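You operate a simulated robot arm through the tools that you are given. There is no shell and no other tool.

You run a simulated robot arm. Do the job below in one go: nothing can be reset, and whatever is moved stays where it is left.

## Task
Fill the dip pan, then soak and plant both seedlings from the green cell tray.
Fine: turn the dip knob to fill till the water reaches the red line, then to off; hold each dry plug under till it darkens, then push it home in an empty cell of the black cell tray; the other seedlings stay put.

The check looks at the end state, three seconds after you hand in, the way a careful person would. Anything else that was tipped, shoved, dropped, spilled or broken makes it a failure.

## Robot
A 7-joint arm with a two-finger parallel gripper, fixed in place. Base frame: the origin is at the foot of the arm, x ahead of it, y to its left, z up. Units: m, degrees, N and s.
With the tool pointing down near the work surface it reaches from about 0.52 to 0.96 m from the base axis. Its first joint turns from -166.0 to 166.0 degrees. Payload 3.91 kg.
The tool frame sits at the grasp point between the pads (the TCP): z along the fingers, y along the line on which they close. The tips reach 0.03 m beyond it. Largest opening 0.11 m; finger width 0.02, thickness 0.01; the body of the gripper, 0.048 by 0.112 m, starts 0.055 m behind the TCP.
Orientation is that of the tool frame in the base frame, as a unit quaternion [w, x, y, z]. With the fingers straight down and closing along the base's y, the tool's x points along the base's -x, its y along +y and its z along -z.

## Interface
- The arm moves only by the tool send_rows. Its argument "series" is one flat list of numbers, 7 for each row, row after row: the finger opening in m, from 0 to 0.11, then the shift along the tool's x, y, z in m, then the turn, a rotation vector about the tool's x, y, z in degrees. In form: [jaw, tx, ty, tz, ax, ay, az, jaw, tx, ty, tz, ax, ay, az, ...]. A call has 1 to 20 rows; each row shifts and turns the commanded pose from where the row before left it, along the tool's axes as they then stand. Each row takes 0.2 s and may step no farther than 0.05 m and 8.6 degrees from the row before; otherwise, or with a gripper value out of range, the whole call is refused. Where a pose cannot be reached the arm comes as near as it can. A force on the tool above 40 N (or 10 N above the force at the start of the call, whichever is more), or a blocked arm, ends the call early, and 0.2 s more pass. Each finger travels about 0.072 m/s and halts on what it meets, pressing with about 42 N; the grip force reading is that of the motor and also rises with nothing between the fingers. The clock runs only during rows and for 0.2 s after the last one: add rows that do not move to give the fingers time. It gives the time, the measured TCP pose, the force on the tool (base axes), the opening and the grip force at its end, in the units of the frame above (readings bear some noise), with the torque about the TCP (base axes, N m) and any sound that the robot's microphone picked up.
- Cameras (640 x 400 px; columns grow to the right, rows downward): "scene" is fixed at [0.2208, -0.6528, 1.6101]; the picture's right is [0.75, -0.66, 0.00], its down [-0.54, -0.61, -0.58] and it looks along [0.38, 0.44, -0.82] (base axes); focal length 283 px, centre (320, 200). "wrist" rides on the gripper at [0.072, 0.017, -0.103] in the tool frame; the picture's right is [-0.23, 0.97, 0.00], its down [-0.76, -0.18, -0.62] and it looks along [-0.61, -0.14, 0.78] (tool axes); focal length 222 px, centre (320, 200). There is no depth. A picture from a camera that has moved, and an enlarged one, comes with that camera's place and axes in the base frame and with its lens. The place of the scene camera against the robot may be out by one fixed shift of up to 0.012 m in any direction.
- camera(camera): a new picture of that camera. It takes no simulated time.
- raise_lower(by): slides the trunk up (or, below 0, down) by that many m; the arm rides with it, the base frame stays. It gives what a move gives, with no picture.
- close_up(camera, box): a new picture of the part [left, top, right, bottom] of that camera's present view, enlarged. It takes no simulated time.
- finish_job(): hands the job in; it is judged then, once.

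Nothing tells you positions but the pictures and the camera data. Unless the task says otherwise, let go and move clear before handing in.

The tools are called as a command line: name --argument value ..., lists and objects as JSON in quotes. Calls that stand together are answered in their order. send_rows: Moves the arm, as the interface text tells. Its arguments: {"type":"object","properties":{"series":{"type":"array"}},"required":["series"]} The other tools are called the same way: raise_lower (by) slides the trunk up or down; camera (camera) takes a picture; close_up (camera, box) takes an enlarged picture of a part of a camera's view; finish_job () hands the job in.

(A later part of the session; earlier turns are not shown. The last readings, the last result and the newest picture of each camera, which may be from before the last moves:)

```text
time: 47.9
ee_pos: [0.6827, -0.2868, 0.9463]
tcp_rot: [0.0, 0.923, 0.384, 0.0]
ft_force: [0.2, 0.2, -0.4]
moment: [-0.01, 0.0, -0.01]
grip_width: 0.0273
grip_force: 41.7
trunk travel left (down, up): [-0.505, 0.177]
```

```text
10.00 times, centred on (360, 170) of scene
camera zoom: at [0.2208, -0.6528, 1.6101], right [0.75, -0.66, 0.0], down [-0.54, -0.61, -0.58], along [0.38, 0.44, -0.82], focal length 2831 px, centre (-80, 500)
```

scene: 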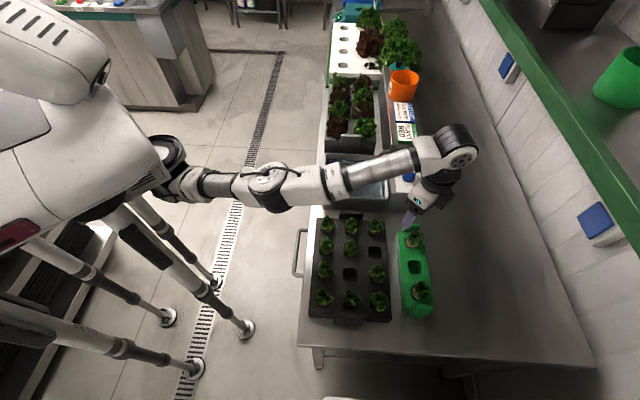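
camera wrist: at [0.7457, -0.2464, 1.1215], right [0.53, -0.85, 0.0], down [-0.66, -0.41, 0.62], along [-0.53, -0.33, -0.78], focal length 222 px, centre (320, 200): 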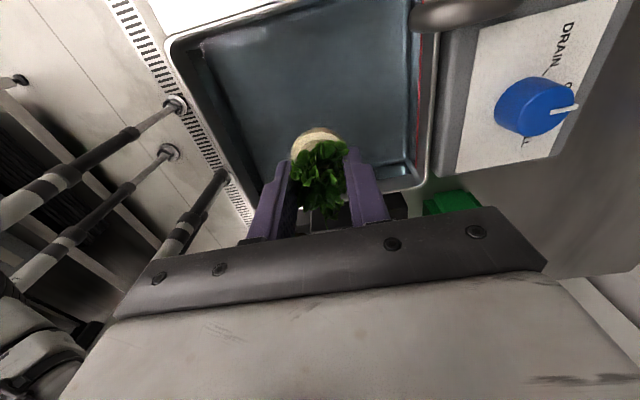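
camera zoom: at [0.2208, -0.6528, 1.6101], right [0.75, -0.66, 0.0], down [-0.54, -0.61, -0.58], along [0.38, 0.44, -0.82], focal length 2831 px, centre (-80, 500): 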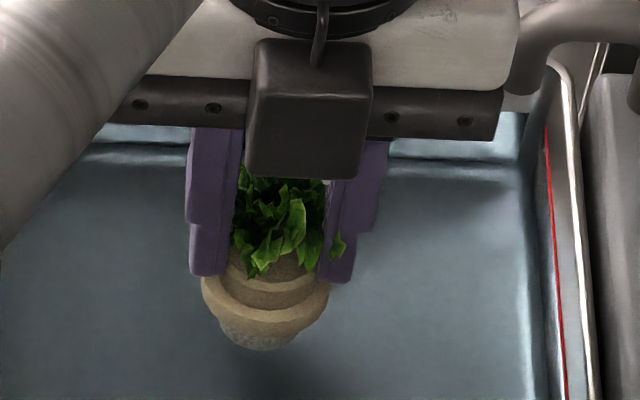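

The plug hasn't shifted in the fingers, so it's just slightly soft. I'll lower it into the water in small steps and watch the force.

send_rows --series '[0.0265, 0, 0, 0.01, 0, 0, 0, 0.0265, 0, 0, 0.01, 0, 0, 0, 0.0265, 0, 0, 0.004, 0, 0, 0]'

close_up --camera "wrist" --box '[230, 80, 430, 235]'

close_up --camera "scene" --box '[335, 150, 385, 200]'

```text
time: 48.7
ee_pos: [0.6813, -0.2877, 0.9211]
tcp_rot: [0.0, 0.924, 0.383, 0.001]
ft_force: [-0.5, -0.6, -0.6]
moment: [-0.01, 0.01, -0.02]
grip_width: 0.0303
grip_force: 30.8
trunk travel left (down, up): [-0.505, 0.177]
```

```text
2.58 times, centred on (330, 158) of wrist
camera zoom: at [0.7457, -0.2465, 1.0244], right [0.53, -0.85, 0.0], down [-0.66, -0.41, 0.62], along [-0.53, -0.33, -0.78], focal length 573 px, centre (294, 310)
```

zoom: 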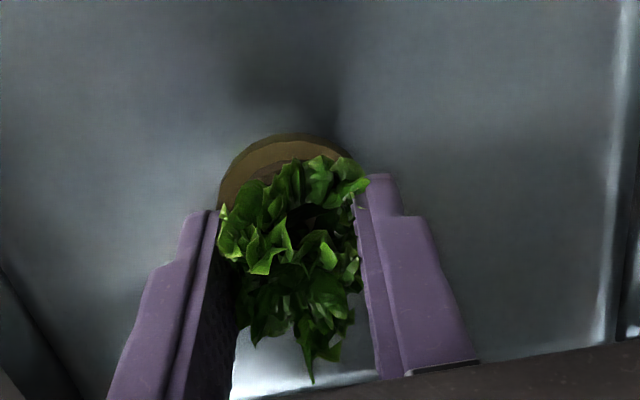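

```text
8.00 times, centred on (360, 175) of scene
camera zoom: at [0.2208, -0.6528, 1.6101], right [0.75, -0.66, 0.0], down [-0.54, -0.61, -0.58], along [0.38, 0.44, -0.82], focal length 2265 px, centre (0, 400)
```

zoom: 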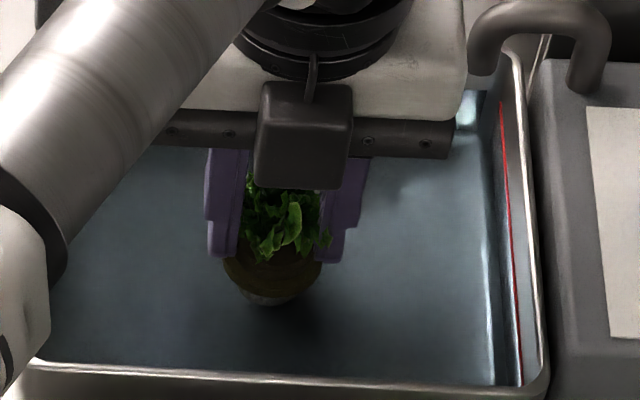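

It's under water and starting to darken. I'll hold it there a few seconds.

send_rows --series '[0.0265, 0, 0, 0.003, 0, 0, 0, 0.0265, 0, 0, 0, 0, 0, 0, 0.0265, 0, 0, 0, 0, 0, 0, 0.0265, 0, 0, 0, 0, 0, 0, 0.0265, 0, 0, 0, 0, 0, 0, 0.0265, 0, 0, 0, 0, 0, 0, 0.0265, 0, 0, 0, 0, 0, 0, 0.0265, 0, 0, 0, 0, 0, 0, 0.0265, 0, 0, 0, 0, 0, 0, 0.0265, 0, 0, 0, 0, 0, 0, 0.0265, 0, 0, 0, 0, 0, 0, 0.0265, 0, 0, 0, 0, 0, 0]'

close_up --camera "wrist" --box '[230, 80, 430, 235]'

close_up --camera "scene" --box '[335, 150, 385, 200]'

```text
time: 51.3
ee_pos: [0.6833, -0.2878, 0.9173]
tcp_rot: [0.0, 0.924, 0.383, 0.0]
ft_force: [0.1, -0.9, 1.2]
moment: [-0.05, 0.03, 0.03]
grip_width: 0.0293
grip_force: 41.6
trunk travel left (down, up): [-0.505, 0.177]
```

```text
2.58 times, centred on (330, 158) of wrist
camera zoom: at [0.7454, -0.247, 1.0214], right [0.53, -0.85, 0.0], down [-0.66, -0.41, 0.62], along [-0.53, -0.33, -0.78], focal length 573 px, centre (294, 310)
```

zoom: 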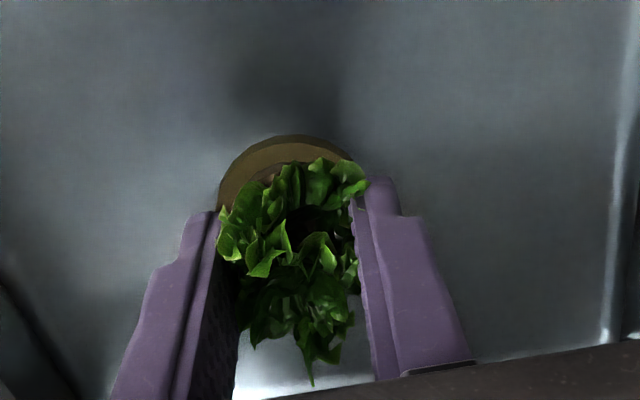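

```text
8.00 times, centred on (360, 175) of scene
camera zoom: at [0.2208, -0.6528, 1.6101], right [0.75, -0.66, 0.0], down [-0.54, -0.61, -0.58], along [0.38, 0.44, -0.82], focal length 2265 px, centre (0, 400)
```

zoom: 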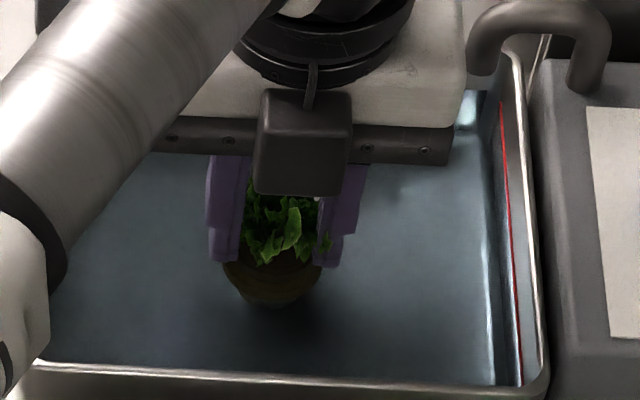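

send_rows --series '[0.0265, 0, 0, 0.001, 0, 0, 0, 0.0265, 0, 0, 0, 0, 0, 0, 0.0265, 0, 0, 0, 0, 0, 0, 0.0265, 0, 0, 0, 0, 0, 0, 0.0265, 0, 0, 0, 0, 0, 0, 0.0265, 0, 0, 0, 0, 0, 0, 0.0265, 0, 0, 0, 0, 0, 0, 0.0265, 0, 0, 0, 0, 0, 0, 0.0265, 0, 0, 0, 0, 0, 0, 0.0265, 0, 0, 0, 0, 0, 0, 0.0265, 0, 0, 0, 0, 0, 0, 0.0265, 0, 0, 0, 0, 0, 0, 0.0265, 0, 0, 0, 0, 0, 0]'

close_up --camera "wrist" --box '[230, 80, 430, 235]'

close_up --camera "scene" --box '[335, 150, 385, 200]'

```text
time: 54.1
ee_pos: [0.6831, -0.288, 0.9171]
tcp_rot: [0.001, 0.924, 0.383, 0.0]
ft_force: [-0.1, -0.5, 1.4]
moment: [0.0, -0.01, 0.01]
grip_width: 0.0303
grip_force: 30.7
trunk travel left (down, up): [-0.505, 0.177]
```

```text
2.58 times, centred on (330, 158) of wrist
camera zoom: at [0.7459, -0.2472, 1.02], right [0.53, -0.85, 0.0], down [-0.66, -0.41, 0.62], along [-0.53, -0.33, -0.78], focal length 573 px, centre (294, 310)
```

zoom: 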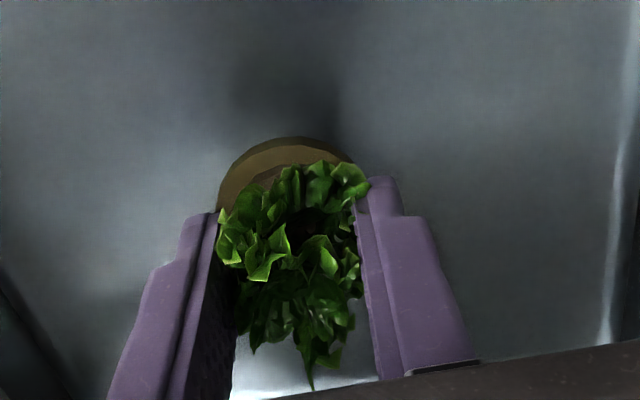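

```text
8.00 times, centred on (360, 175) of scene
camera zoom: at [0.2208, -0.6528, 1.6101], right [0.75, -0.66, 0.0], down [-0.54, -0.61, -0.58], along [0.38, 0.44, -0.82], focal length 2265 px, centre (0, 400)
```

zoom: 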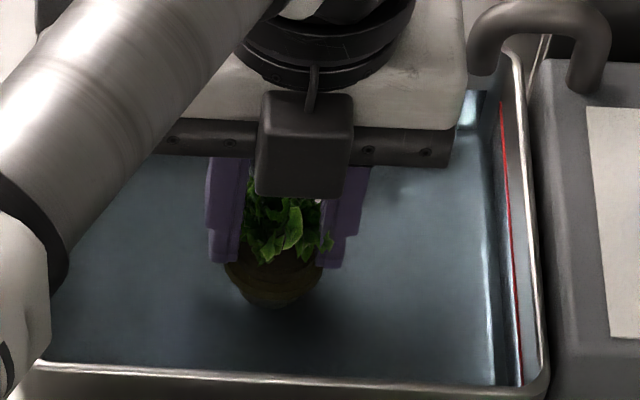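

send_rows --series '[0.0265, 0, 0, -0.01, 0, 0, 0, 0.0265, 0, 0, -0.015, 0, 0, 0, 0.0265, 0, 0, -0.02, 0, 0, 0, 0.0265, 0, 0, -0.02, 0, 0, 0, 0.0265, 0, 0, -0.02, 0, 0, 0, 0.0265, 0, 0, -0.015, 0, 0, 0, 0.0265, 0, 0, 0, 0, 0, 0, 0.0265, 0, 0, 0, 0, 0, 0, 0.0265, 0, 0, 0, 0, 0, 0]'

camera --camera "wrist"

close_up --camera "scene" --box '[310, 110, 430, 210]'

close_up --camera "scene" --box '[335, 150, 385, 180]'

```text
time: 56.1
ee_pos: [0.6808, -0.2886, 1.0155]
tcp_rot: [-0.001, 0.924, 0.383, 0.0]
ft_force: [0.9, 0.0, 0.0]
moment: [0.03, 0.01, -0.02]
grip_width: 0.0285
grip_force: 42.0
trunk travel left (down, up): [-0.505, 0.177]
```

```text
taken
camera wrist: at [0.7455, -0.2474, 1.1186], right [0.53, -0.85, 0.0], down [-0.66, -0.41, 0.62], along [-0.53, -0.33, -0.78], focal length 222 px, centre (320, 200)
```

wrist: 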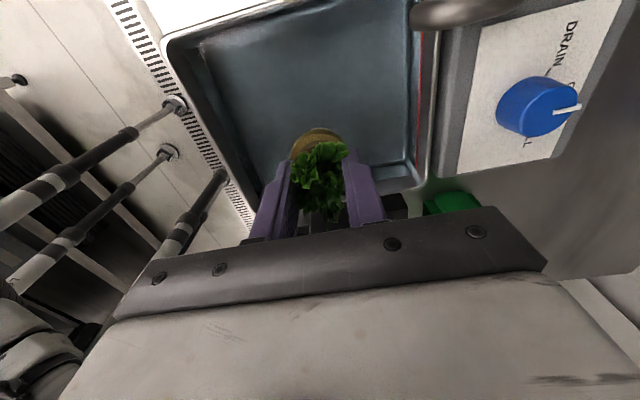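

```text
4.00 times, centred on (370, 160) of scene
camera zoom: at [0.2208, -0.6528, 1.6101], right [0.75, -0.66, 0.0], down [-0.54, -0.61, -0.58], along [0.38, 0.44, -0.82], focal length 1132 px, centre (120, 360)
```

zoom: 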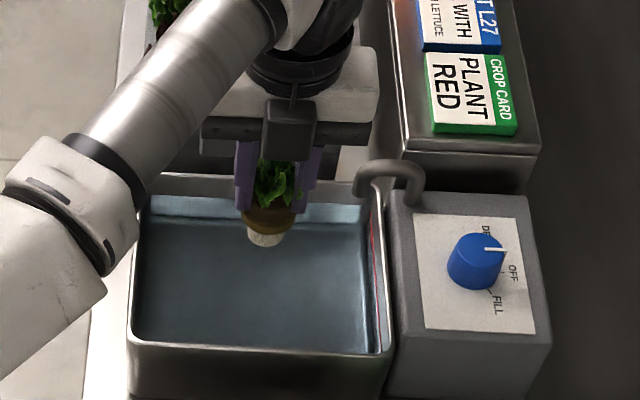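

```text
12.80 times, centred on (360, 165) of scene
camera zoom: at [0.2208, -0.6528, 1.6101], right [0.75, -0.66, 0.0], down [-0.54, -0.61, -0.58], along [0.38, 0.44, -0.82], focal length 3624 px, centre (-192, 648)
```

zoom: 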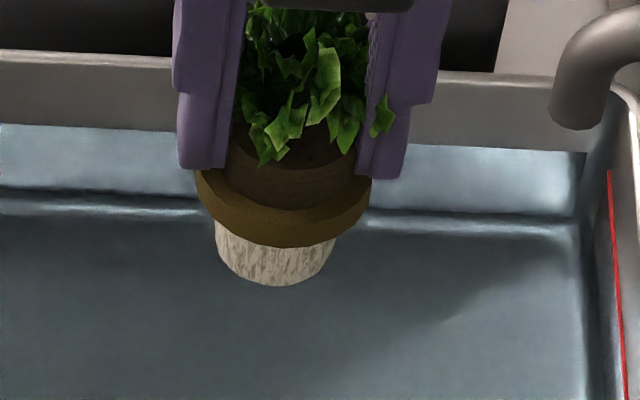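

The plug has darkened; only the white root mesh at its base is still pale, as it was before. Next is the empty cell on the right side of the black tray at about (0.548, -0.499). I'll carry it over and turn the tool to 90°.

send_rows --series '[0.0265, -0.0405, 0.0092, -0.0015, 0, 0, 0, 0.0265, -0.0405, 0.0092, -0.0015, 0, 0, 0, 0.0265, -0.0405, 0.0092, -0.0015, 0, 0, 0, 0.0265, -0.0405, 0.0092, -0.0015, 0, 0, 0, 0.0265, -0.0405, 0.0092, -0.0015, 0, 0, 0, 0.0265, -0.0405, 0.0092, -0.0015, 0, 0, 0, 0.0265, 0, 0, 0, 0, 0, -7.5, 0.0265, 0, 0, 0, 0, 0, -7.5, 0.0265, 0, 0, 0, 0, 0, -7.5, 0.0265, 0, 0, 0, 0, 0, -7.5, 0.0265, 0, 0, 0, 0, 0, -7.5, 0.0265, 0, 0, 0, 0, 0, -7.5, 0.0265, 0, 0, 0, 0, 0, 0]'

camera --camera "wrist"

close_up --camera "scene" --box '[310, 200, 450, 300]'

```text
time: 58.9
ee_pos: [0.5501, -0.4977, 1.0256]
tcp_rot: [0.0, 0.706, 0.708, 0.0]
ft_force: [0.1, 0.3, -0.1]
moment: [0.01, 0.02, 0.02]
grip_width: 0.0303
grip_force: 30.9
trunk travel left (down, up): [-0.505, 0.177]
```

```text
taken
camera wrist: at [0.5669, -0.4245, 1.1288], right [0.97, -0.22, 0.0], down [-0.18, -0.76, 0.62], along [-0.14, -0.61, -0.78], focal length 222 px, centre (320, 200)
```

wrist: 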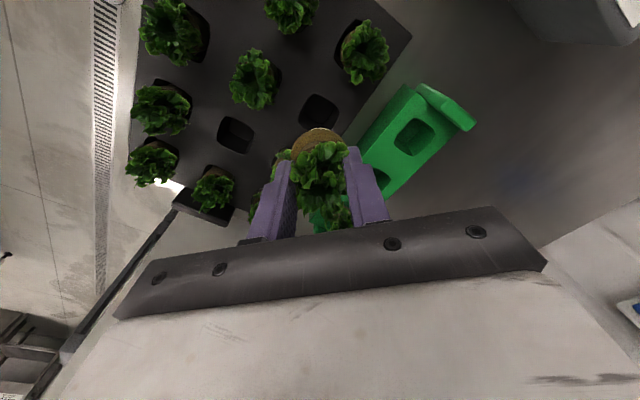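

```text
4.00 times, centred on (380, 250) of scene
camera zoom: at [0.2208, -0.6528, 1.6101], right [0.75, -0.66, 0.0], down [-0.54, -0.61, -0.58], along [0.38, 0.44, -0.82], focal length 1132 px, centre (80, 0)
```

zoom: 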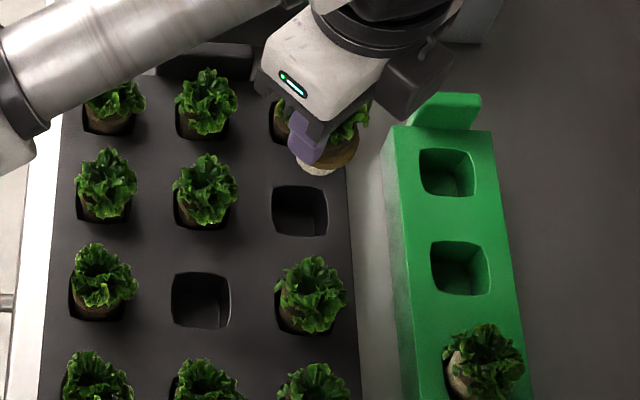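

close_up --camera "wrist" --box '[260, 70, 380, 170]'

close_up --camera "wrist" --box '[200, 90, 280, 170]'

```text
4.00 times, centred on (320, 120) of wrist
camera zoom: at [0.5669, -0.4245, 1.1288], right [0.97, -0.22, 0.0], down [-0.18, -0.76, 0.62], along [-0.14, -0.61, -0.78], focal length 888 px, centre (320, 520)
```

zoom: 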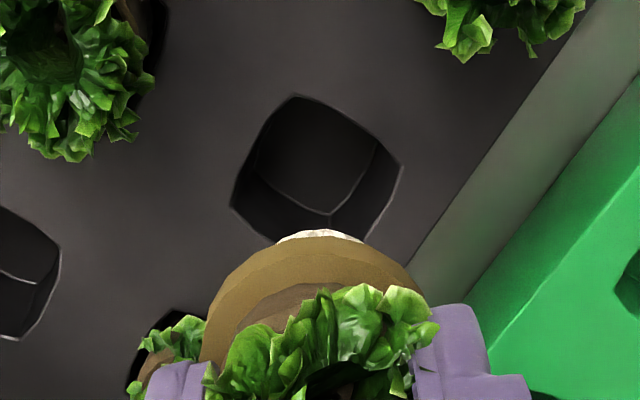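

```text
5.00 times, centred on (240, 130) of wrist
camera zoom: at [0.5669, -0.4245, 1.1288], right [0.97, -0.22, 0.0], down [-0.18, -0.76, 0.62], along [-0.14, -0.61, -0.78], focal length 1111 px, centre (720, 550)
```

zoom: 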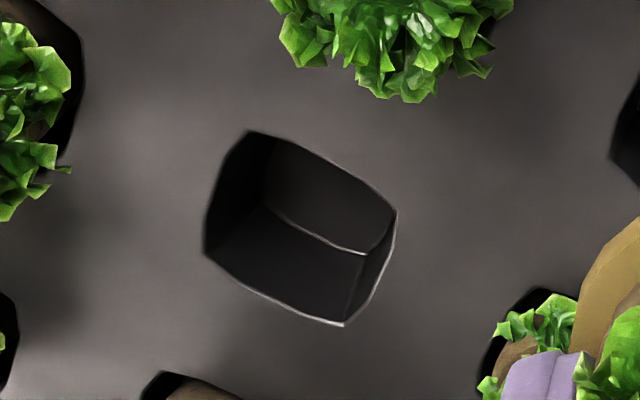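

Both empty cells are measured: the right one is centred at (0.548, -0.501). I'll shift to it and lower until the plug's base is just above the tray, then check alignment.

send_rows --series '[0.0265, -0.003, -0.0018, 0, 0, 0, 0, 0.0265, 0, 0, 0.025, 0, 0, 0, 0.0265, 0, 0, 0.025, 0, 0, 0, 0.0265, 0, 0, 0.015, 0, 0, 0, 0.0265, 0, 0, 0, 0, 0, 0]'

close_up --camera "scene" --box '[350, 225, 400, 275]'

close_up --camera "wrist" --box '[260, 70, 380, 190]'

```text
time: 60.1
ee_pos: [0.5485, -0.5005, 0.96]
tcp_rot: [0.0, 0.707, 0.707, 0.0]
ft_force: [-0.4, 0.2, 0.7]
moment: [0.01, 0.0, 0.01]
grip_width: 0.0302
grip_force: 31.2
trunk travel left (down, up): [-0.505, 0.177]
```

```text
8.00 times, centred on (375, 250) of scene
camera zoom: at [0.2208, -0.6528, 1.6101], right [0.75, -0.66, 0.0], down [-0.54, -0.61, -0.58], along [0.38, 0.44, -0.82], focal length 2265 px, centre (-120, -200)
```

zoom: 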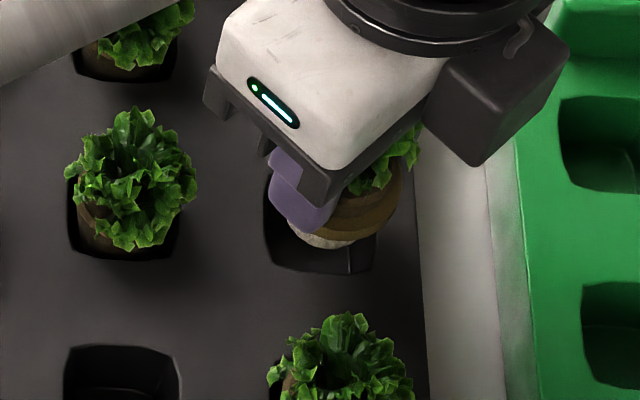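

```text
3.33 times, centred on (320, 130) of wrist
camera zoom: at [0.5654, -0.4276, 1.0636], right [0.97, -0.23, 0.0], down [-0.18, -0.76, 0.62], along [-0.14, -0.61, -0.78], focal length 740 px, centre (320, 433)
```

zoom: 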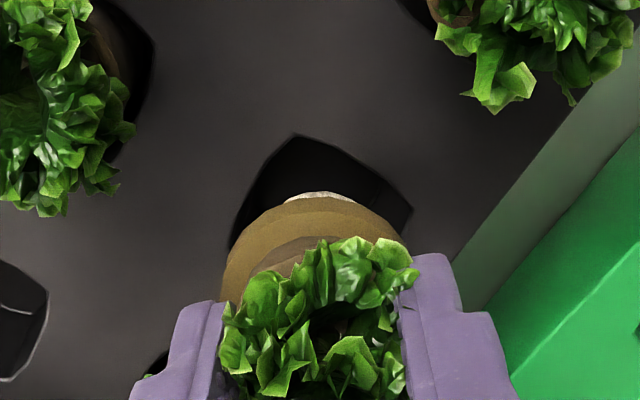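

Alignment looks right. I'll lower into the cell in small steps and watch the force.

send_rows --series '[0.0265, 0, 0, 0.007, 0, 0, 0, 0.0265, 0, 0, 0.007, 0, 0, 0, 0.0265, 0, 0, 0.005, 0, 0, 0, 0.0265, 0, 0, 0.004, 0, 0, 0]'

close_up --camera "scene" --box '[350, 225, 400, 275]'

close_up --camera "wrist" --box '[260, 70, 380, 190]'

```text
time: 61.1
ee_pos: [0.549, -0.5018, 0.9367]
tcp_rot: [0.0, 0.706, 0.708, 0.0]
ft_force: [0.0, -0.3, 0.2]
moment: [-0.01, 0.0, 0.0]
grip_width: 0.029
grip_force: 2.9
trunk travel left (down, up): [-0.505, 0.177]
```

```text
8.00 times, centred on (375, 250) of scene
camera zoom: at [0.2208, -0.6528, 1.6101], right [0.75, -0.66, 0.0], down [-0.54, -0.61, -0.58], along [0.38, 0.44, -0.82], focal length 2265 px, centre (-120, -200)
```

zoom: 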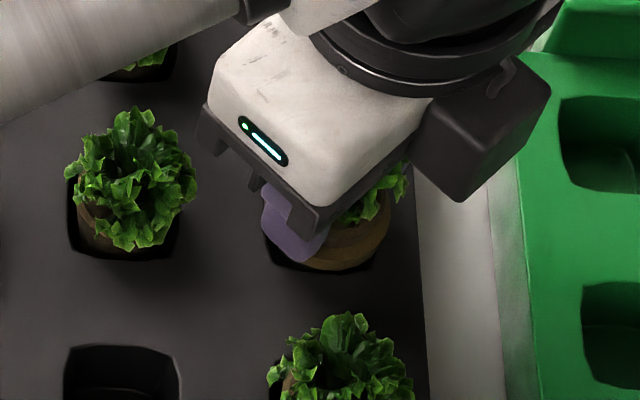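

```text
3.33 times, centred on (320, 130) of wrist
camera zoom: at [0.5656, -0.4279, 1.0408], right [0.97, -0.23, 0.0], down [-0.18, -0.76, 0.62], along [-0.14, -0.61, -0.78], focal length 740 px, centre (320, 433)
```

zoom: 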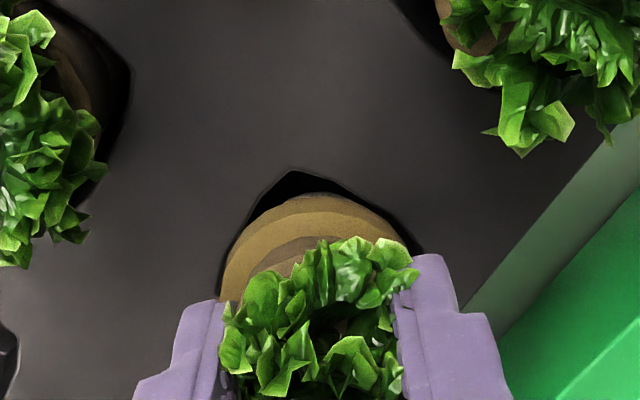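

send_rows --series '[0.0265, 0, 0, 0.004, 0, 0, 0, 0.0265, 0, 0, 0.003, 0, 0, 0, 0.0265, 0, 0, 0.002, 0, 0, 0]'

close_up --camera "wrist" --box '[260, 70, 380, 190]'

```text
time: 61.9
ee_pos: [0.5487, -0.5012, 0.9271]
tcp_rot: [0.0, 0.707, 0.708, 0.0]
ft_force: [0.3, -0.8, 0.2]
moment: [0.01, 0.01, 0.01]
grip_width: 0.03
grip_force: 30.8
trunk travel left (down, up): [-0.505, 0.177]
```

```text
3.33 times, centred on (320, 130) of wrist
camera zoom: at [0.5654, -0.4275, 1.0319], right [0.97, -0.23, 0.0], down [-0.18, -0.76, 0.62], along [-0.14, -0.61, -0.78], focal length 740 px, centre (320, 433)
```

zoom: 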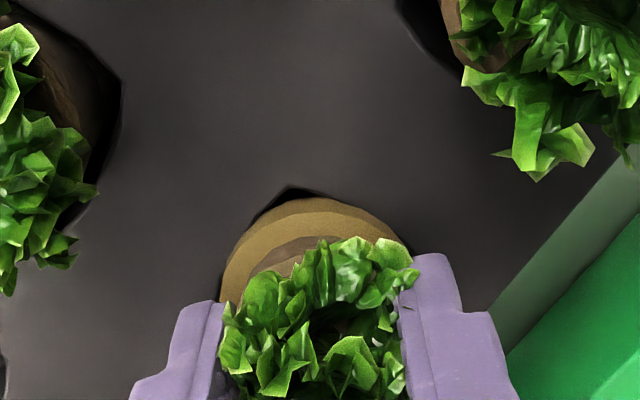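

send_rows --series '[0.0265, 0, 0, 0.002, 0, 0, 0, 0.0265, 0, 0, 0.001, 0, 0, 0, 0.0265, 0, 0, 0, 0, 0, 0]'

close_up --camera "wrist" --box '[260, 70, 380, 190]'

close_up --camera "scene" --box '[350, 225, 400, 275]'

```text
time: 62.7
ee_pos: [0.5476, -0.5012, 0.9248]
tcp_rot: [0.0, 0.706, 0.708, 0.0]
ft_force: [-0.1, -0.1, -0.4]
moment: [0.0, -0.01, -0.03]
grip_width: 0.0281
grip_force: 42.2
trunk travel left (down, up): [-0.505, 0.177]
```

```text
3.33 times, centred on (320, 130) of wrist
camera zoom: at [0.5651, -0.4277, 1.0288], right [0.97, -0.23, 0.0], down [-0.18, -0.76, 0.62], along [-0.14, -0.61, -0.78], focal length 740 px, centre (320, 433)
```

zoom: 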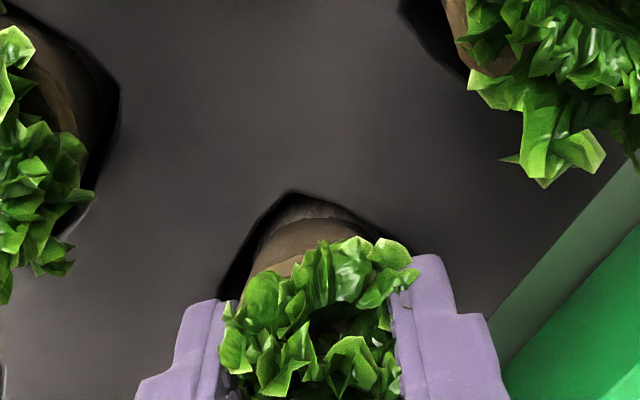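

```text
8.00 times, centred on (375, 250) of scene
camera zoom: at [0.2208, -0.6528, 1.6101], right [0.75, -0.66, 0.0], down [-0.54, -0.61, -0.58], along [0.38, 0.44, -0.82], focal length 2265 px, centre (-120, -200)
```

zoom: 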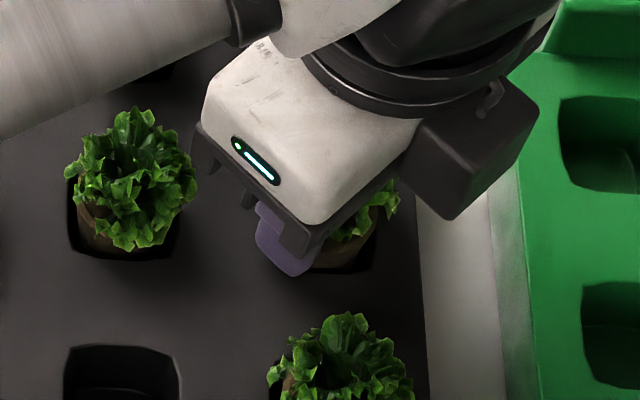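

The plug has settled and now looks like its neighbours. I'll press a couple of mm more to be sure it's home.

send_rows --series '[0.0265, 0, 0, 0.0015, 0, 0, 0, 0.0265, 0, 0, 0.001, 0, 0, 0, 0.0265, 0, 0, 0, 0, 0, 0]'

close_up --camera "wrist" --box '[260, 70, 380, 190]'

```text
time: 63.5
ee_pos: [0.5479, -0.5013, 0.9232]
tcp_rot: [0.0, 0.706, 0.708, 0.0]
ft_force: [1.2, 0.3, -0.1]
moment: [0.01, -0.01, 0.02]
grip_width: 0.0287
grip_force: 3.0
trunk travel left (down, up): [-0.505, 0.177]
```

```text
3.33 times, centred on (320, 130) of wrist
camera zoom: at [0.5647, -0.4277, 1.0262], right [0.97, -0.23, 0.0], down [-0.18, -0.76, 0.62], along [-0.14, -0.61, -0.78], focal length 740 px, centre (320, 433)
```

zoom: 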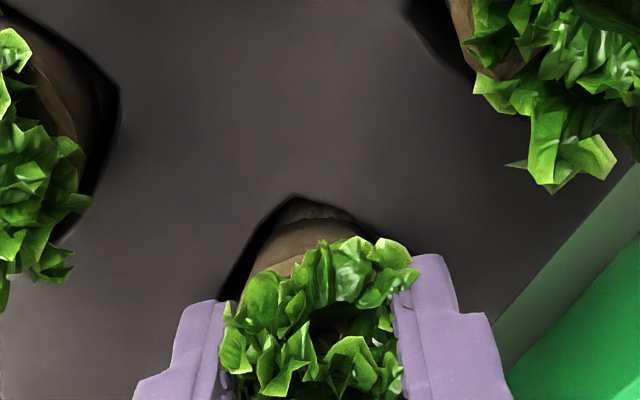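

send_rows --series '[0.0265, 0, 0, 0.001, 0, 0, 0, 0.0265, 0, 0, 0.001, 0, 0, 0, 0.0265, 0, 0, 0, 0, 0, 0]'

close_up --camera "wrist" --box '[260, 70, 380, 190]'

```text
time: 64.3
ee_pos: [0.5472, -0.5015, 0.9227]
tcp_rot: [0.001, 0.707, 0.708, -0.001]
ft_force: [-1.4, -0.8, 5.8]
moment: [0.04, 0.03, 0.04]
grip_width: 0.0302
grip_force: 30.5
trunk travel left (down, up): [-0.505, 0.177]
```

```text
3.33 times, centred on (320, 130) of wrist
camera zoom: at [0.5647, -0.4272, 1.0254], right [0.97, -0.23, 0.0], down [-0.18, -0.76, 0.62], along [-0.14, -0.61, -0.78], focal length 740 px, centre (320, 433)
```

zoom: 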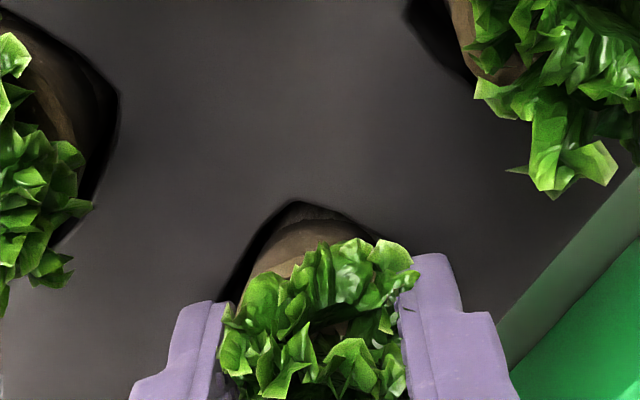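

Contact is starting at about 6 N. I'll press slightly more and then release.

send_rows --series '[0.0265, 0, 0, 0.0015, 0, 0, 0, 0.0265, 0, 0, 0, 0, 0, 0]'

```text
time: 64.9
ee_pos: [0.5456, -0.5008, 0.9227]
tcp_rot: [0.001, 0.707, 0.707, 0.0]
ft_force: [-5.5, 1.7, 19.1]
moment: [0.15, 0.43, -0.06]
grip_width: 0.0276
grip_force: 42.2
trunk travel left (down, up): [-0.505, 0.177]
```

send_rows --series '[0.03, 0, 0, -0.0015, 0, 0, 0, 0.036, 0, 0, 0, 0, 0, 0, 0.044, 0, 0, 0, 0, 0, 0, 0.052, 0, 0, 0, 0, 0, 0, 0.054, 0, 0, 0, 0, 0, 0]'

close_up --camera "wrist" --box '[260, 70, 380, 190]'

close_up --camera "scene" --box '[350, 225, 400, 275]'

```text
time: 66.1
ee_pos: [0.5482, -0.5029, 0.9205]
tcp_rot: [0.001, 0.706, 0.708, 0.0]
ft_force: [6.7, -0.1, 17.1]
moment: [0.1, 0.31, -0.04]
grip_width: 0.0505
grip_force: 0.1
trunk travel left (down, up): [-0.505, 0.177]
```

```text
3.33 times, centred on (320, 130) of wrist
camera zoom: at [0.5646, -0.4274, 1.0253], right [0.97, -0.23, 0.0], down [-0.18, -0.76, 0.62], along [-0.14, -0.61, -0.78], focal length 740 px, centre (320, 433)
```

zoom: 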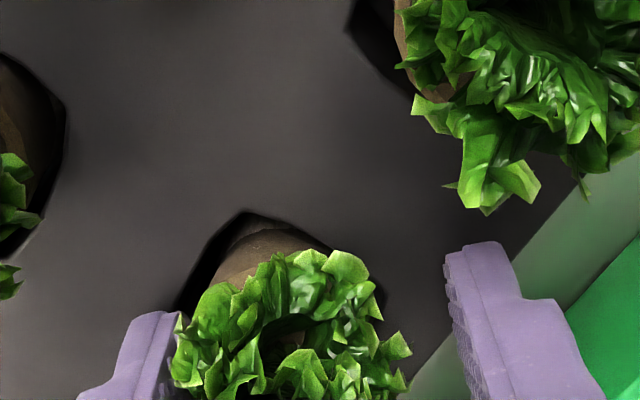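

```text
8.00 times, centred on (375, 250) of scene
camera zoom: at [0.2208, -0.6528, 1.6101], right [0.75, -0.66, 0.0], down [-0.54, -0.61, -0.58], along [0.38, 0.44, -0.82], focal length 2265 px, centre (-120, -200)
```

zoom: 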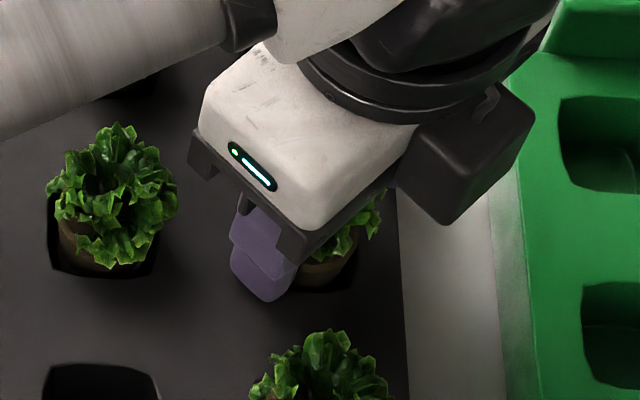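

The black tray has shifted about 9 mm. My fingertips were pressing on its surface while they opened. I'll lift straight off now and then measure the shift so I can put it back.

send_rows --series '[0.054, 0, 0, -0.004, 0, 0, 0, 0.054, 0, 0, -0.006, 0, 0, 0, 0.054, 0, 0, 0, 0, 0, 0]'

close_up --camera "scene" --box '[350, 225, 400, 275]'

close_up --camera "wrist" --box '[230, 70, 410, 220]'

```text
time: 66.9
ee_pos: [0.5482, -0.5024, 0.9303]
tcp_rot: [0.0, 0.706, 0.708, 0.0]
ft_force: [-1.0, -0.4, -0.4]
moment: [0.0, -0.01, -0.01]
grip_width: 0.0536
grip_force: 0.0
trunk travel left (down, up): [-0.505, 0.177]
```

```text
8.00 times, centred on (375, 250) of scene
camera zoom: at [0.2208, -0.6528, 1.6101], right [0.75, -0.66, 0.0], down [-0.54, -0.61, -0.58], along [0.38, 0.44, -0.82], focal length 2265 px, centre (-120, -200)
```

zoom: 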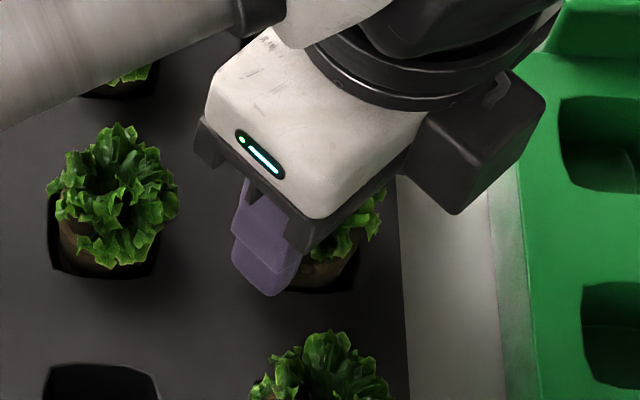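

```text
2.67 times, centred on (320, 145) of wrist
camera zoom: at [0.5651, -0.4284, 1.034], right [0.97, -0.23, 0.0], down [-0.18, -0.76, 0.62], along [-0.14, -0.61, -0.78], focal length 592 px, centre (320, 347)
```

zoom: 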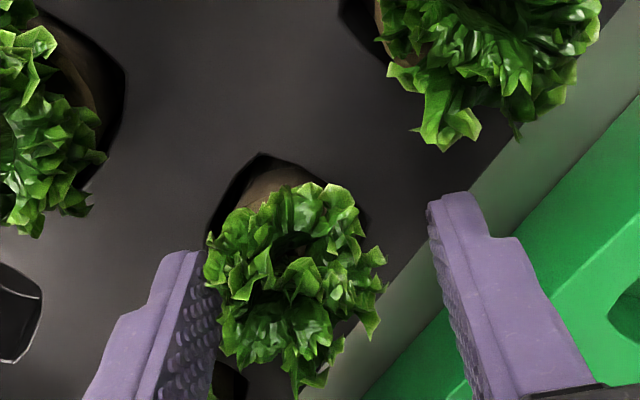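

send_rows --series '[0.054, 0, -0.004, 0, 0, 0, 0, 0.056, 0, -0.004, 0, 0, 0, 0, 0.056, 0, 0, -0.02, 0, 0, 0, 0.056, 0, 0, -0.03, 0, 0, 0, 0.056, 0, 0, -0.04, 0, 0, 0, 0.056, 0, 0, 0, 0, 0, 0]'

camera --camera "wrist"

close_up --camera "scene" --box '[290, 200, 450, 330]'

```text
time: 68.3
ee_pos: [0.5398, -0.5, 1.0209]
tcp_rot: [0.0, 0.706, 0.708, 0.0]
ft_force: [0.1, -0.4, -0.2]
moment: [-0.06, 0.01, 0.02]
grip_width: 0.056
grip_force: 0.0
trunk travel left (down, up): [-0.505, 0.177]
```

```text
taken
camera wrist: at [0.5576, -0.4268, 1.1236], right [0.97, -0.23, 0.0], down [-0.18, -0.76, 0.62], along [-0.14, -0.61, -0.78], focal length 222 px, centre (320, 200)
```

wrist: 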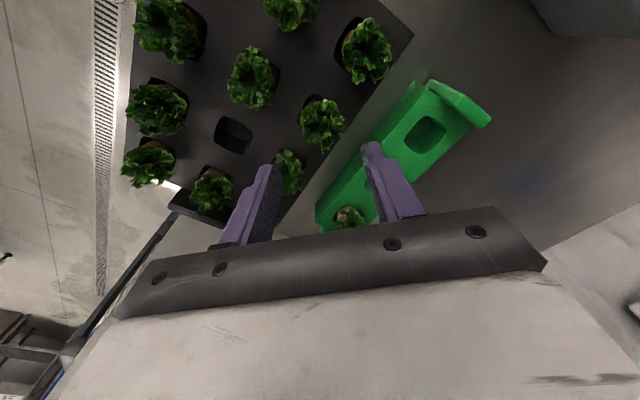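

```text
3.08 times, centred on (370, 265) of scene
camera zoom: at [0.2208, -0.6528, 1.6101], right [0.75, -0.66, 0.0], down [-0.54, -0.61, -0.58], along [0.38, 0.44, -0.82], focal length 871 px, centre (166, 0)
```

zoom: 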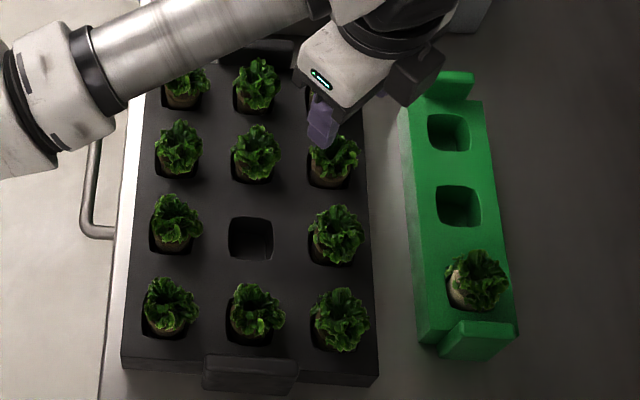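

The black tray slid roughly (-10, -3) mm; everything on it is upright and the green tray hasn't moved. I'll plant the second seedling without letting the tips touch the tray, then slide the tray back. First I'll go above the second green-tray seedling.

send_rows --series '[0.06, 0, 0, 0, 0, 0, 7.5, 0.066, 0, 0, 0, 0, 0, 7.5, 0.07, 0, 0, 0, 0, 0, 7.5, 0.07, 0, 0, 0, 0, 0, 7.5, 0.07, 0, 0, 0, 0, 0, 7.5, 0.07, 0, 0, 0, 0, 0, 7.7, 0.07, -0.024, 0.0276, 0, 0, 0, 0, 0.07, -0.024, 0.0276, 0, 0, 0, 0, 0.07, -0.024, 0.0276, 0, 0, 0, 0, 0.07, -0.024, 0.0276, 0, 0, 0, 0, 0.07, 0, 0, 0, 0, 0, 0]'

camera --camera "wrist"

close_up --camera "wrist" --box '[250, 60, 390, 200]'

close_up --camera "scene" --box '[300, 200, 450, 330]'

```text
time: 70.7
ee_pos: [0.5431, -0.6128, 1.0224]
tcp_rot: [0.0, 0.925, 0.381, 0.0]
ft_force: [0.0, 0.0, 0.3]
moment: [-0.02, -0.02, 0.01]
grip_width: 0.0701
grip_force: 0.0
out of reach, approached as far as the arm can: row 10
trunk travel left (down, up): [-0.505, 0.177]
```

```text
taken
camera wrist: at [0.6064, -0.5721, 1.1251], right [0.53, -0.85, 0.0], down [-0.67, -0.41, 0.62], along [-0.53, -0.33, -0.78], focal length 222 px, centre (320, 200)
```

wrist: 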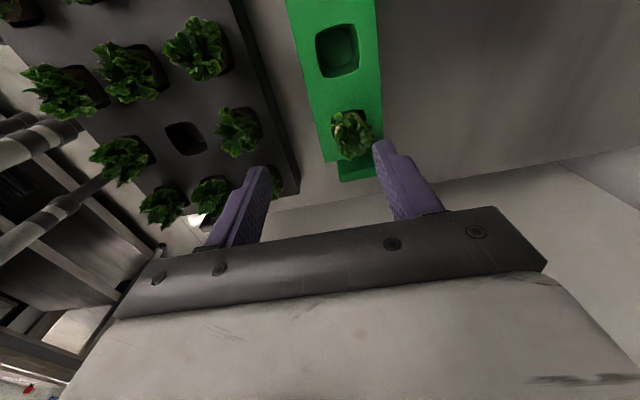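

```text
2.86 times, centred on (320, 130) of wrist
camera zoom: at [0.6064, -0.5721, 1.1251], right [0.53, -0.85, 0.0], down [-0.67, -0.41, 0.62], along [-0.53, -0.33, -0.78], focal length 635 px, centre (320, 400)
```

zoom: 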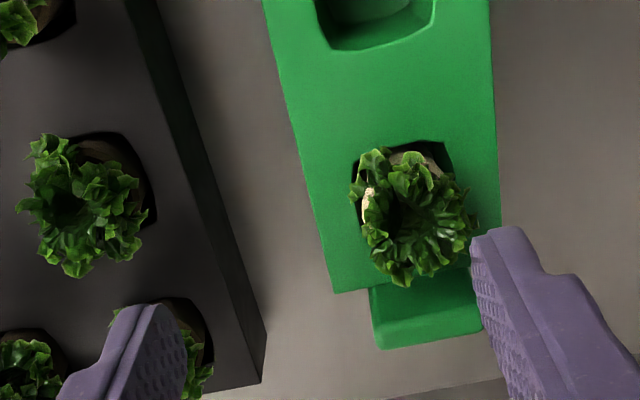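

```text
3.08 times, centred on (375, 265) of scene
camera zoom: at [0.2208, -0.6528, 1.6101], right [0.75, -0.66, 0.0], down [-0.54, -0.61, -0.58], along [0.38, 0.44, -0.82], focal length 871 px, centre (151, 0)
```

zoom: 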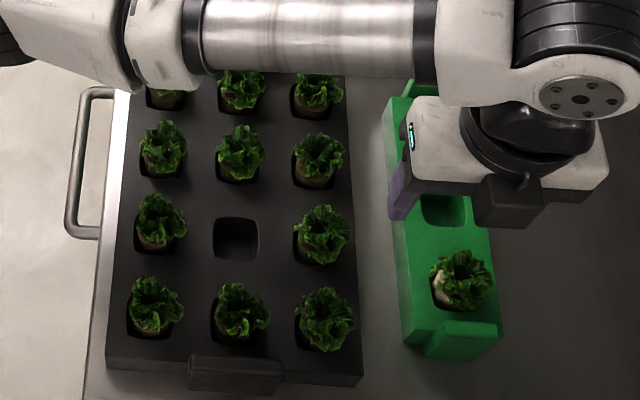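

send_rows --series '[0.07, 0, 0, 0.012, 0, 0, 0, 0.07, -0.0095, 0.014, 0.01, 0, 0, 0, 0.07, -0.0095, 0.014, 0.005, 0, 0, -0.2, 0.07, 0, 0, 0, 0, 0, 0]'

close_up --camera "wrist" --box '[230, 70, 410, 220]'

close_up --camera "scene" --box '[390, 230, 450, 310]'

```text
time: 71.7
ee_pos: [0.5388, -0.6264, 0.9926]
tcp_rot: [0.0, 0.924, 0.384, 0.0]
ft_force: [-0.4, 0.0, -0.1]
moment: [0.03, 0.01, 0.01]
grip_width: 0.07
grip_force: 0.1
out of reach, approached as far as the arm can: row 2, 3
trunk travel left (down, up): [-0.505, 0.177]
```

```text
2.67 times, centred on (320, 145) of wrist
camera zoom: at [0.6022, -0.5845, 1.0962], right [0.53, -0.85, 0.0], down [-0.66, -0.41, 0.62], along [-0.53, -0.33, -0.78], focal length 592 px, centre (320, 347)
```

zoom: 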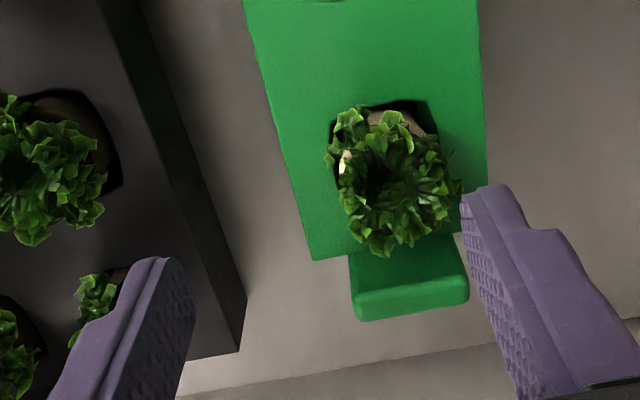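

```text
5.00 times, centred on (420, 270) of scene
camera zoom: at [0.2208, -0.6528, 1.6101], right [0.75, -0.66, 0.0], down [-0.54, -0.61, -0.58], along [0.38, 0.44, -0.82], focal length 1416 px, centre (-180, -150)
```

zoom: 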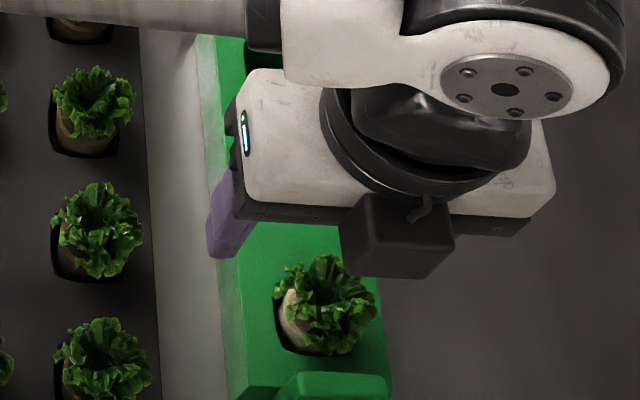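

The reach is shorter at this bearing. The limits so far suggest that keeping the arm lower relative to the shoulder helps, so I'll raise the trunk a little and come back down with the arm.

raise_lower --by 0.06

send_rows --series '[0.07, 0, 0, 0.02, 0, 0, 0, 0.07, 0, 0, 0.02, 0, 0, 0, 0.07, 0, 0, 0.015, 0, 0, 0, 0.07, -0.0065, 0.0105, 0, 0, 0, 0, 0.07, -0.0065, 0.0105, 0, 0, 0, 0, 0.07, 0, 0, 0, 0, 0, 0]'

camera --camera "scene"

```text
time: 72.7
ee_pos: [0.5391, -0.625, 1.0528]
tcp_rot: [0.0, 0.924, 0.383, 0.0]
ft_force: [0.1, -0.5, -0.5]
moment: [0.02, -0.01, 0.0]
grip_width: 0.07
grip_force: 0.1
trunk travel left (down, up): [-0.565, 0.117]
```

```text
time: 74.1
ee_pos: [0.5404, -0.6402, 0.9973]
tcp_rot: [0.0, 0.923, 0.384, -0.001]
ft_force: [0.4, -0.5, -0.9]
moment: [0.0, -0.03, -0.05]
grip_width: 0.07
grip_force: 0.0
out of reach, approached as far as the arm can: row 5
trunk travel left (down, up): [-0.565, 0.117]
```

```text
taken
```

scene: 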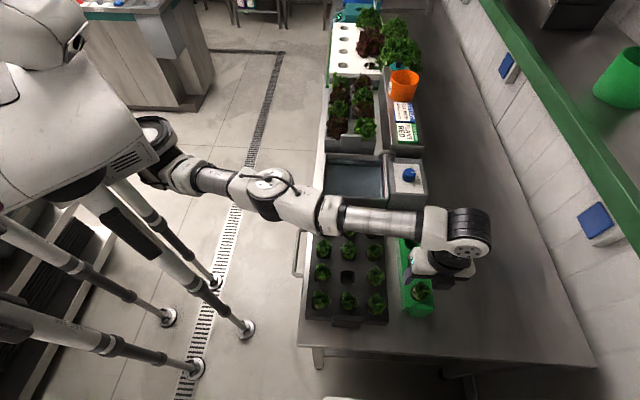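

Raising the trunk helped, so I'll do it once more.

raise_lower --by 0.06

send_rows --series '[0.07, 0, 0, 0.02, 0, 0, 0, 0.07, 0, 0, 0.02, 0, 0, 0, 0.07, 0, 0, 0.02, 0, 0, 0, 0.07, -0.001, 0.0052, 0, 0, 0, 0, 0.07, -0.001, 0.0052, 0, 0, 0, 0, 0.07, 0, 0, 0, 0, 0, 0]'

close_up --camera "wrist" --box '[230, 70, 410, 220]'

```text
time: 75.1
ee_pos: [0.5408, -0.6398, 1.0565]
tcp_rot: [0.0, 0.923, 0.384, 0.001]
ft_force: [0.2, -0.2, 0.5]
moment: [0.01, 0.04, -0.01]
grip_width: 0.07
grip_force: 0.1
trunk travel left (down, up): [-0.625, 0.057]
```

```text
time: 76.5
ee_pos: [0.5479, -0.6484, 0.9968]
tcp_rot: [0.001, 0.924, 0.383, 0.0]
ft_force: [-0.3, 0.7, 0.3]
moment: [-0.01, -0.02, 0.02]
grip_width: 0.07
grip_force: 0.1
trunk travel left (down, up): [-0.625, 0.057]
```

```text
2.67 times, centred on (320, 145) of wrist
camera zoom: at [0.6104, -0.6079, 1.1007], right [0.53, -0.85, 0.0], down [-0.66, -0.41, 0.62], along [-0.53, -0.33, -0.78], focal length 592 px, centre (320, 347)
```

zoom: 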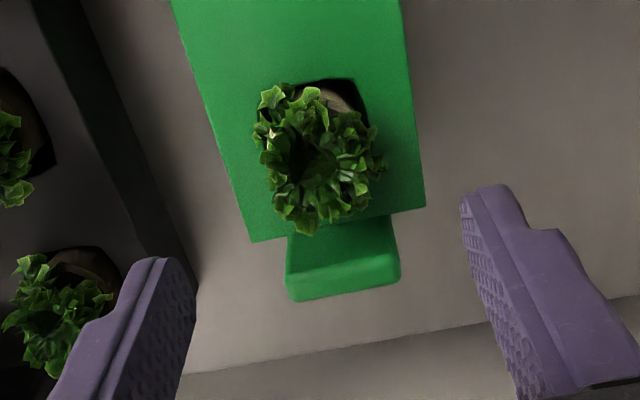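

Now it's reachable and the plug centre is at about (0.549, -0.6465). I'll make a 2 mm correction and descend with the tips just above the tray.

send_rows --series '[0.068, 0.002, -0.0003, 0.02, 0, 0, 0, 0.066, 0, 0, 0.025, 0, 0, 0, 0.066, 0, 0, 0.0255, 0, 0, 0, 0.066, 0, 0, 0, 0, 0, 0]'

close_up --camera "wrist" --box '[230, 110, 430, 235]'

close_up --camera "scene" --box '[395, 255, 450, 315]'

```text
time: 77.5
ee_pos: [0.5482, -0.6471, 0.9272]
tcp_rot: [0.0, 0.924, 0.383, 0.0]
ft_force: [0.5, 1.3, 0.3]
moment: [-0.04, 0.03, 0.02]
grip_width: 0.0661
grip_force: 0.1
trunk travel left (down, up): [-0.625, 0.057]
```

```text
3.20 times, centred on (330, 172) of wrist
camera zoom: at [0.6107, -0.607, 1.0309], right [0.53, -0.85, 0.0], down [-0.66, -0.41, 0.62], along [-0.53, -0.33, -0.78], focal length 711 px, centre (288, 288)
```

zoom: 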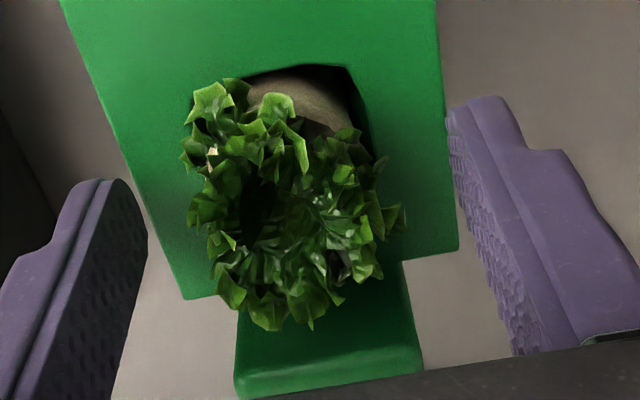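

```text
6.67 times, centred on (422, 285) of scene
camera zoom: at [0.2208, -0.6528, 1.6101], right [0.75, -0.66, 0.0], down [-0.54, -0.61, -0.58], along [0.38, 0.44, -0.82], focal length 1887 px, centre (-363, -367)
```

zoom: 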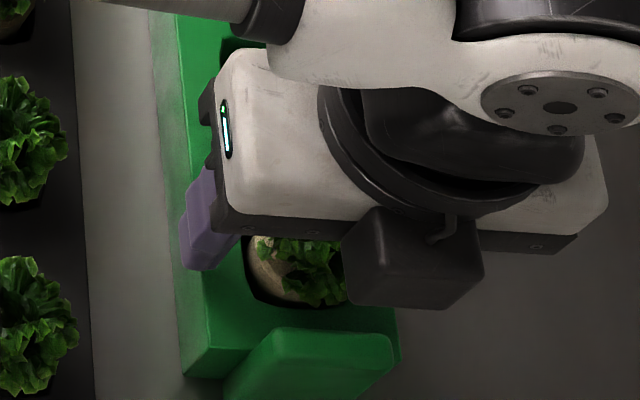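

send_rows --series '[0.056, 0, 0, 0.0022, 0, 0, 0, 0.046, 0, 0, 0, 0, 0, 0, 0.038, 0, 0, 0, 0, 0, 0, 0.032, 0, 0, 0, 0, 0, 0, 0.028, 0, 0, 0, 0, 0, 0, 0.027, 0, 0, 0, 0, 0, 0]'

close_up --camera "wrist" --box '[230, 110, 430, 235]'

close_up --camera "scene" --box '[395, 255, 450, 315]'

```text
time: 78.9
ee_pos: [0.5474, -0.647, 0.9248]
tcp_rot: [0.001, 0.924, 0.383, 0.0]
ft_force: [-0.4, -0.5, 0.1]
moment: [-0.01, -0.01, 0.03]
grip_width: 0.03
grip_force: 9.7
trunk travel left (down, up): [-0.625, 0.057]
```

```text
3.20 times, centred on (330, 172) of wrist
camera zoom: at [0.611, -0.6067, 1.029], right [0.53, -0.85, 0.0], down [-0.66, -0.41, 0.62], along [-0.53, -0.33, -0.78], focal length 711 px, centre (288, 288)
```

zoom: 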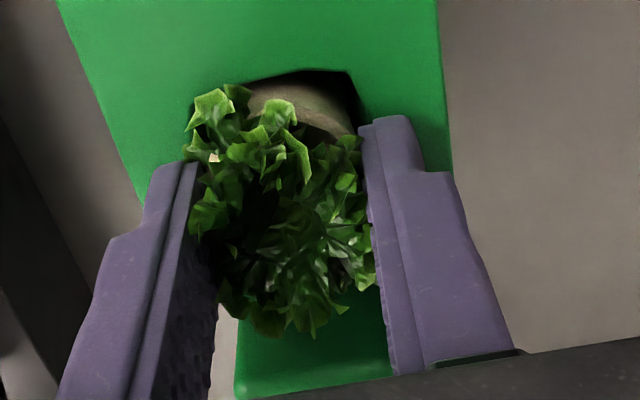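

```text
6.67 times, centred on (422, 285) of scene
camera zoom: at [0.2208, -0.6528, 1.6101], right [0.75, -0.66, 0.0], down [-0.54, -0.61, -0.58], along [0.38, 0.44, -0.82], focal length 1887 px, centre (-363, -367)
```

zoom: 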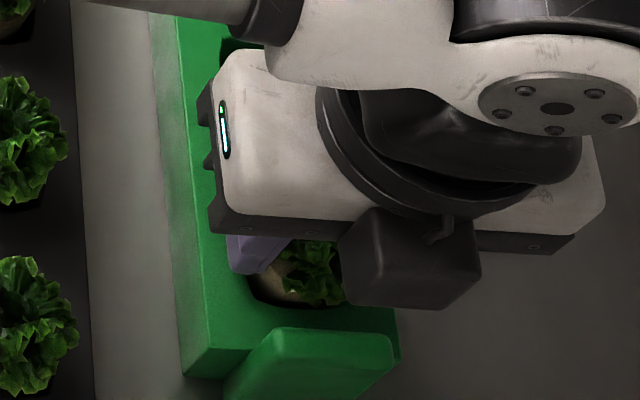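

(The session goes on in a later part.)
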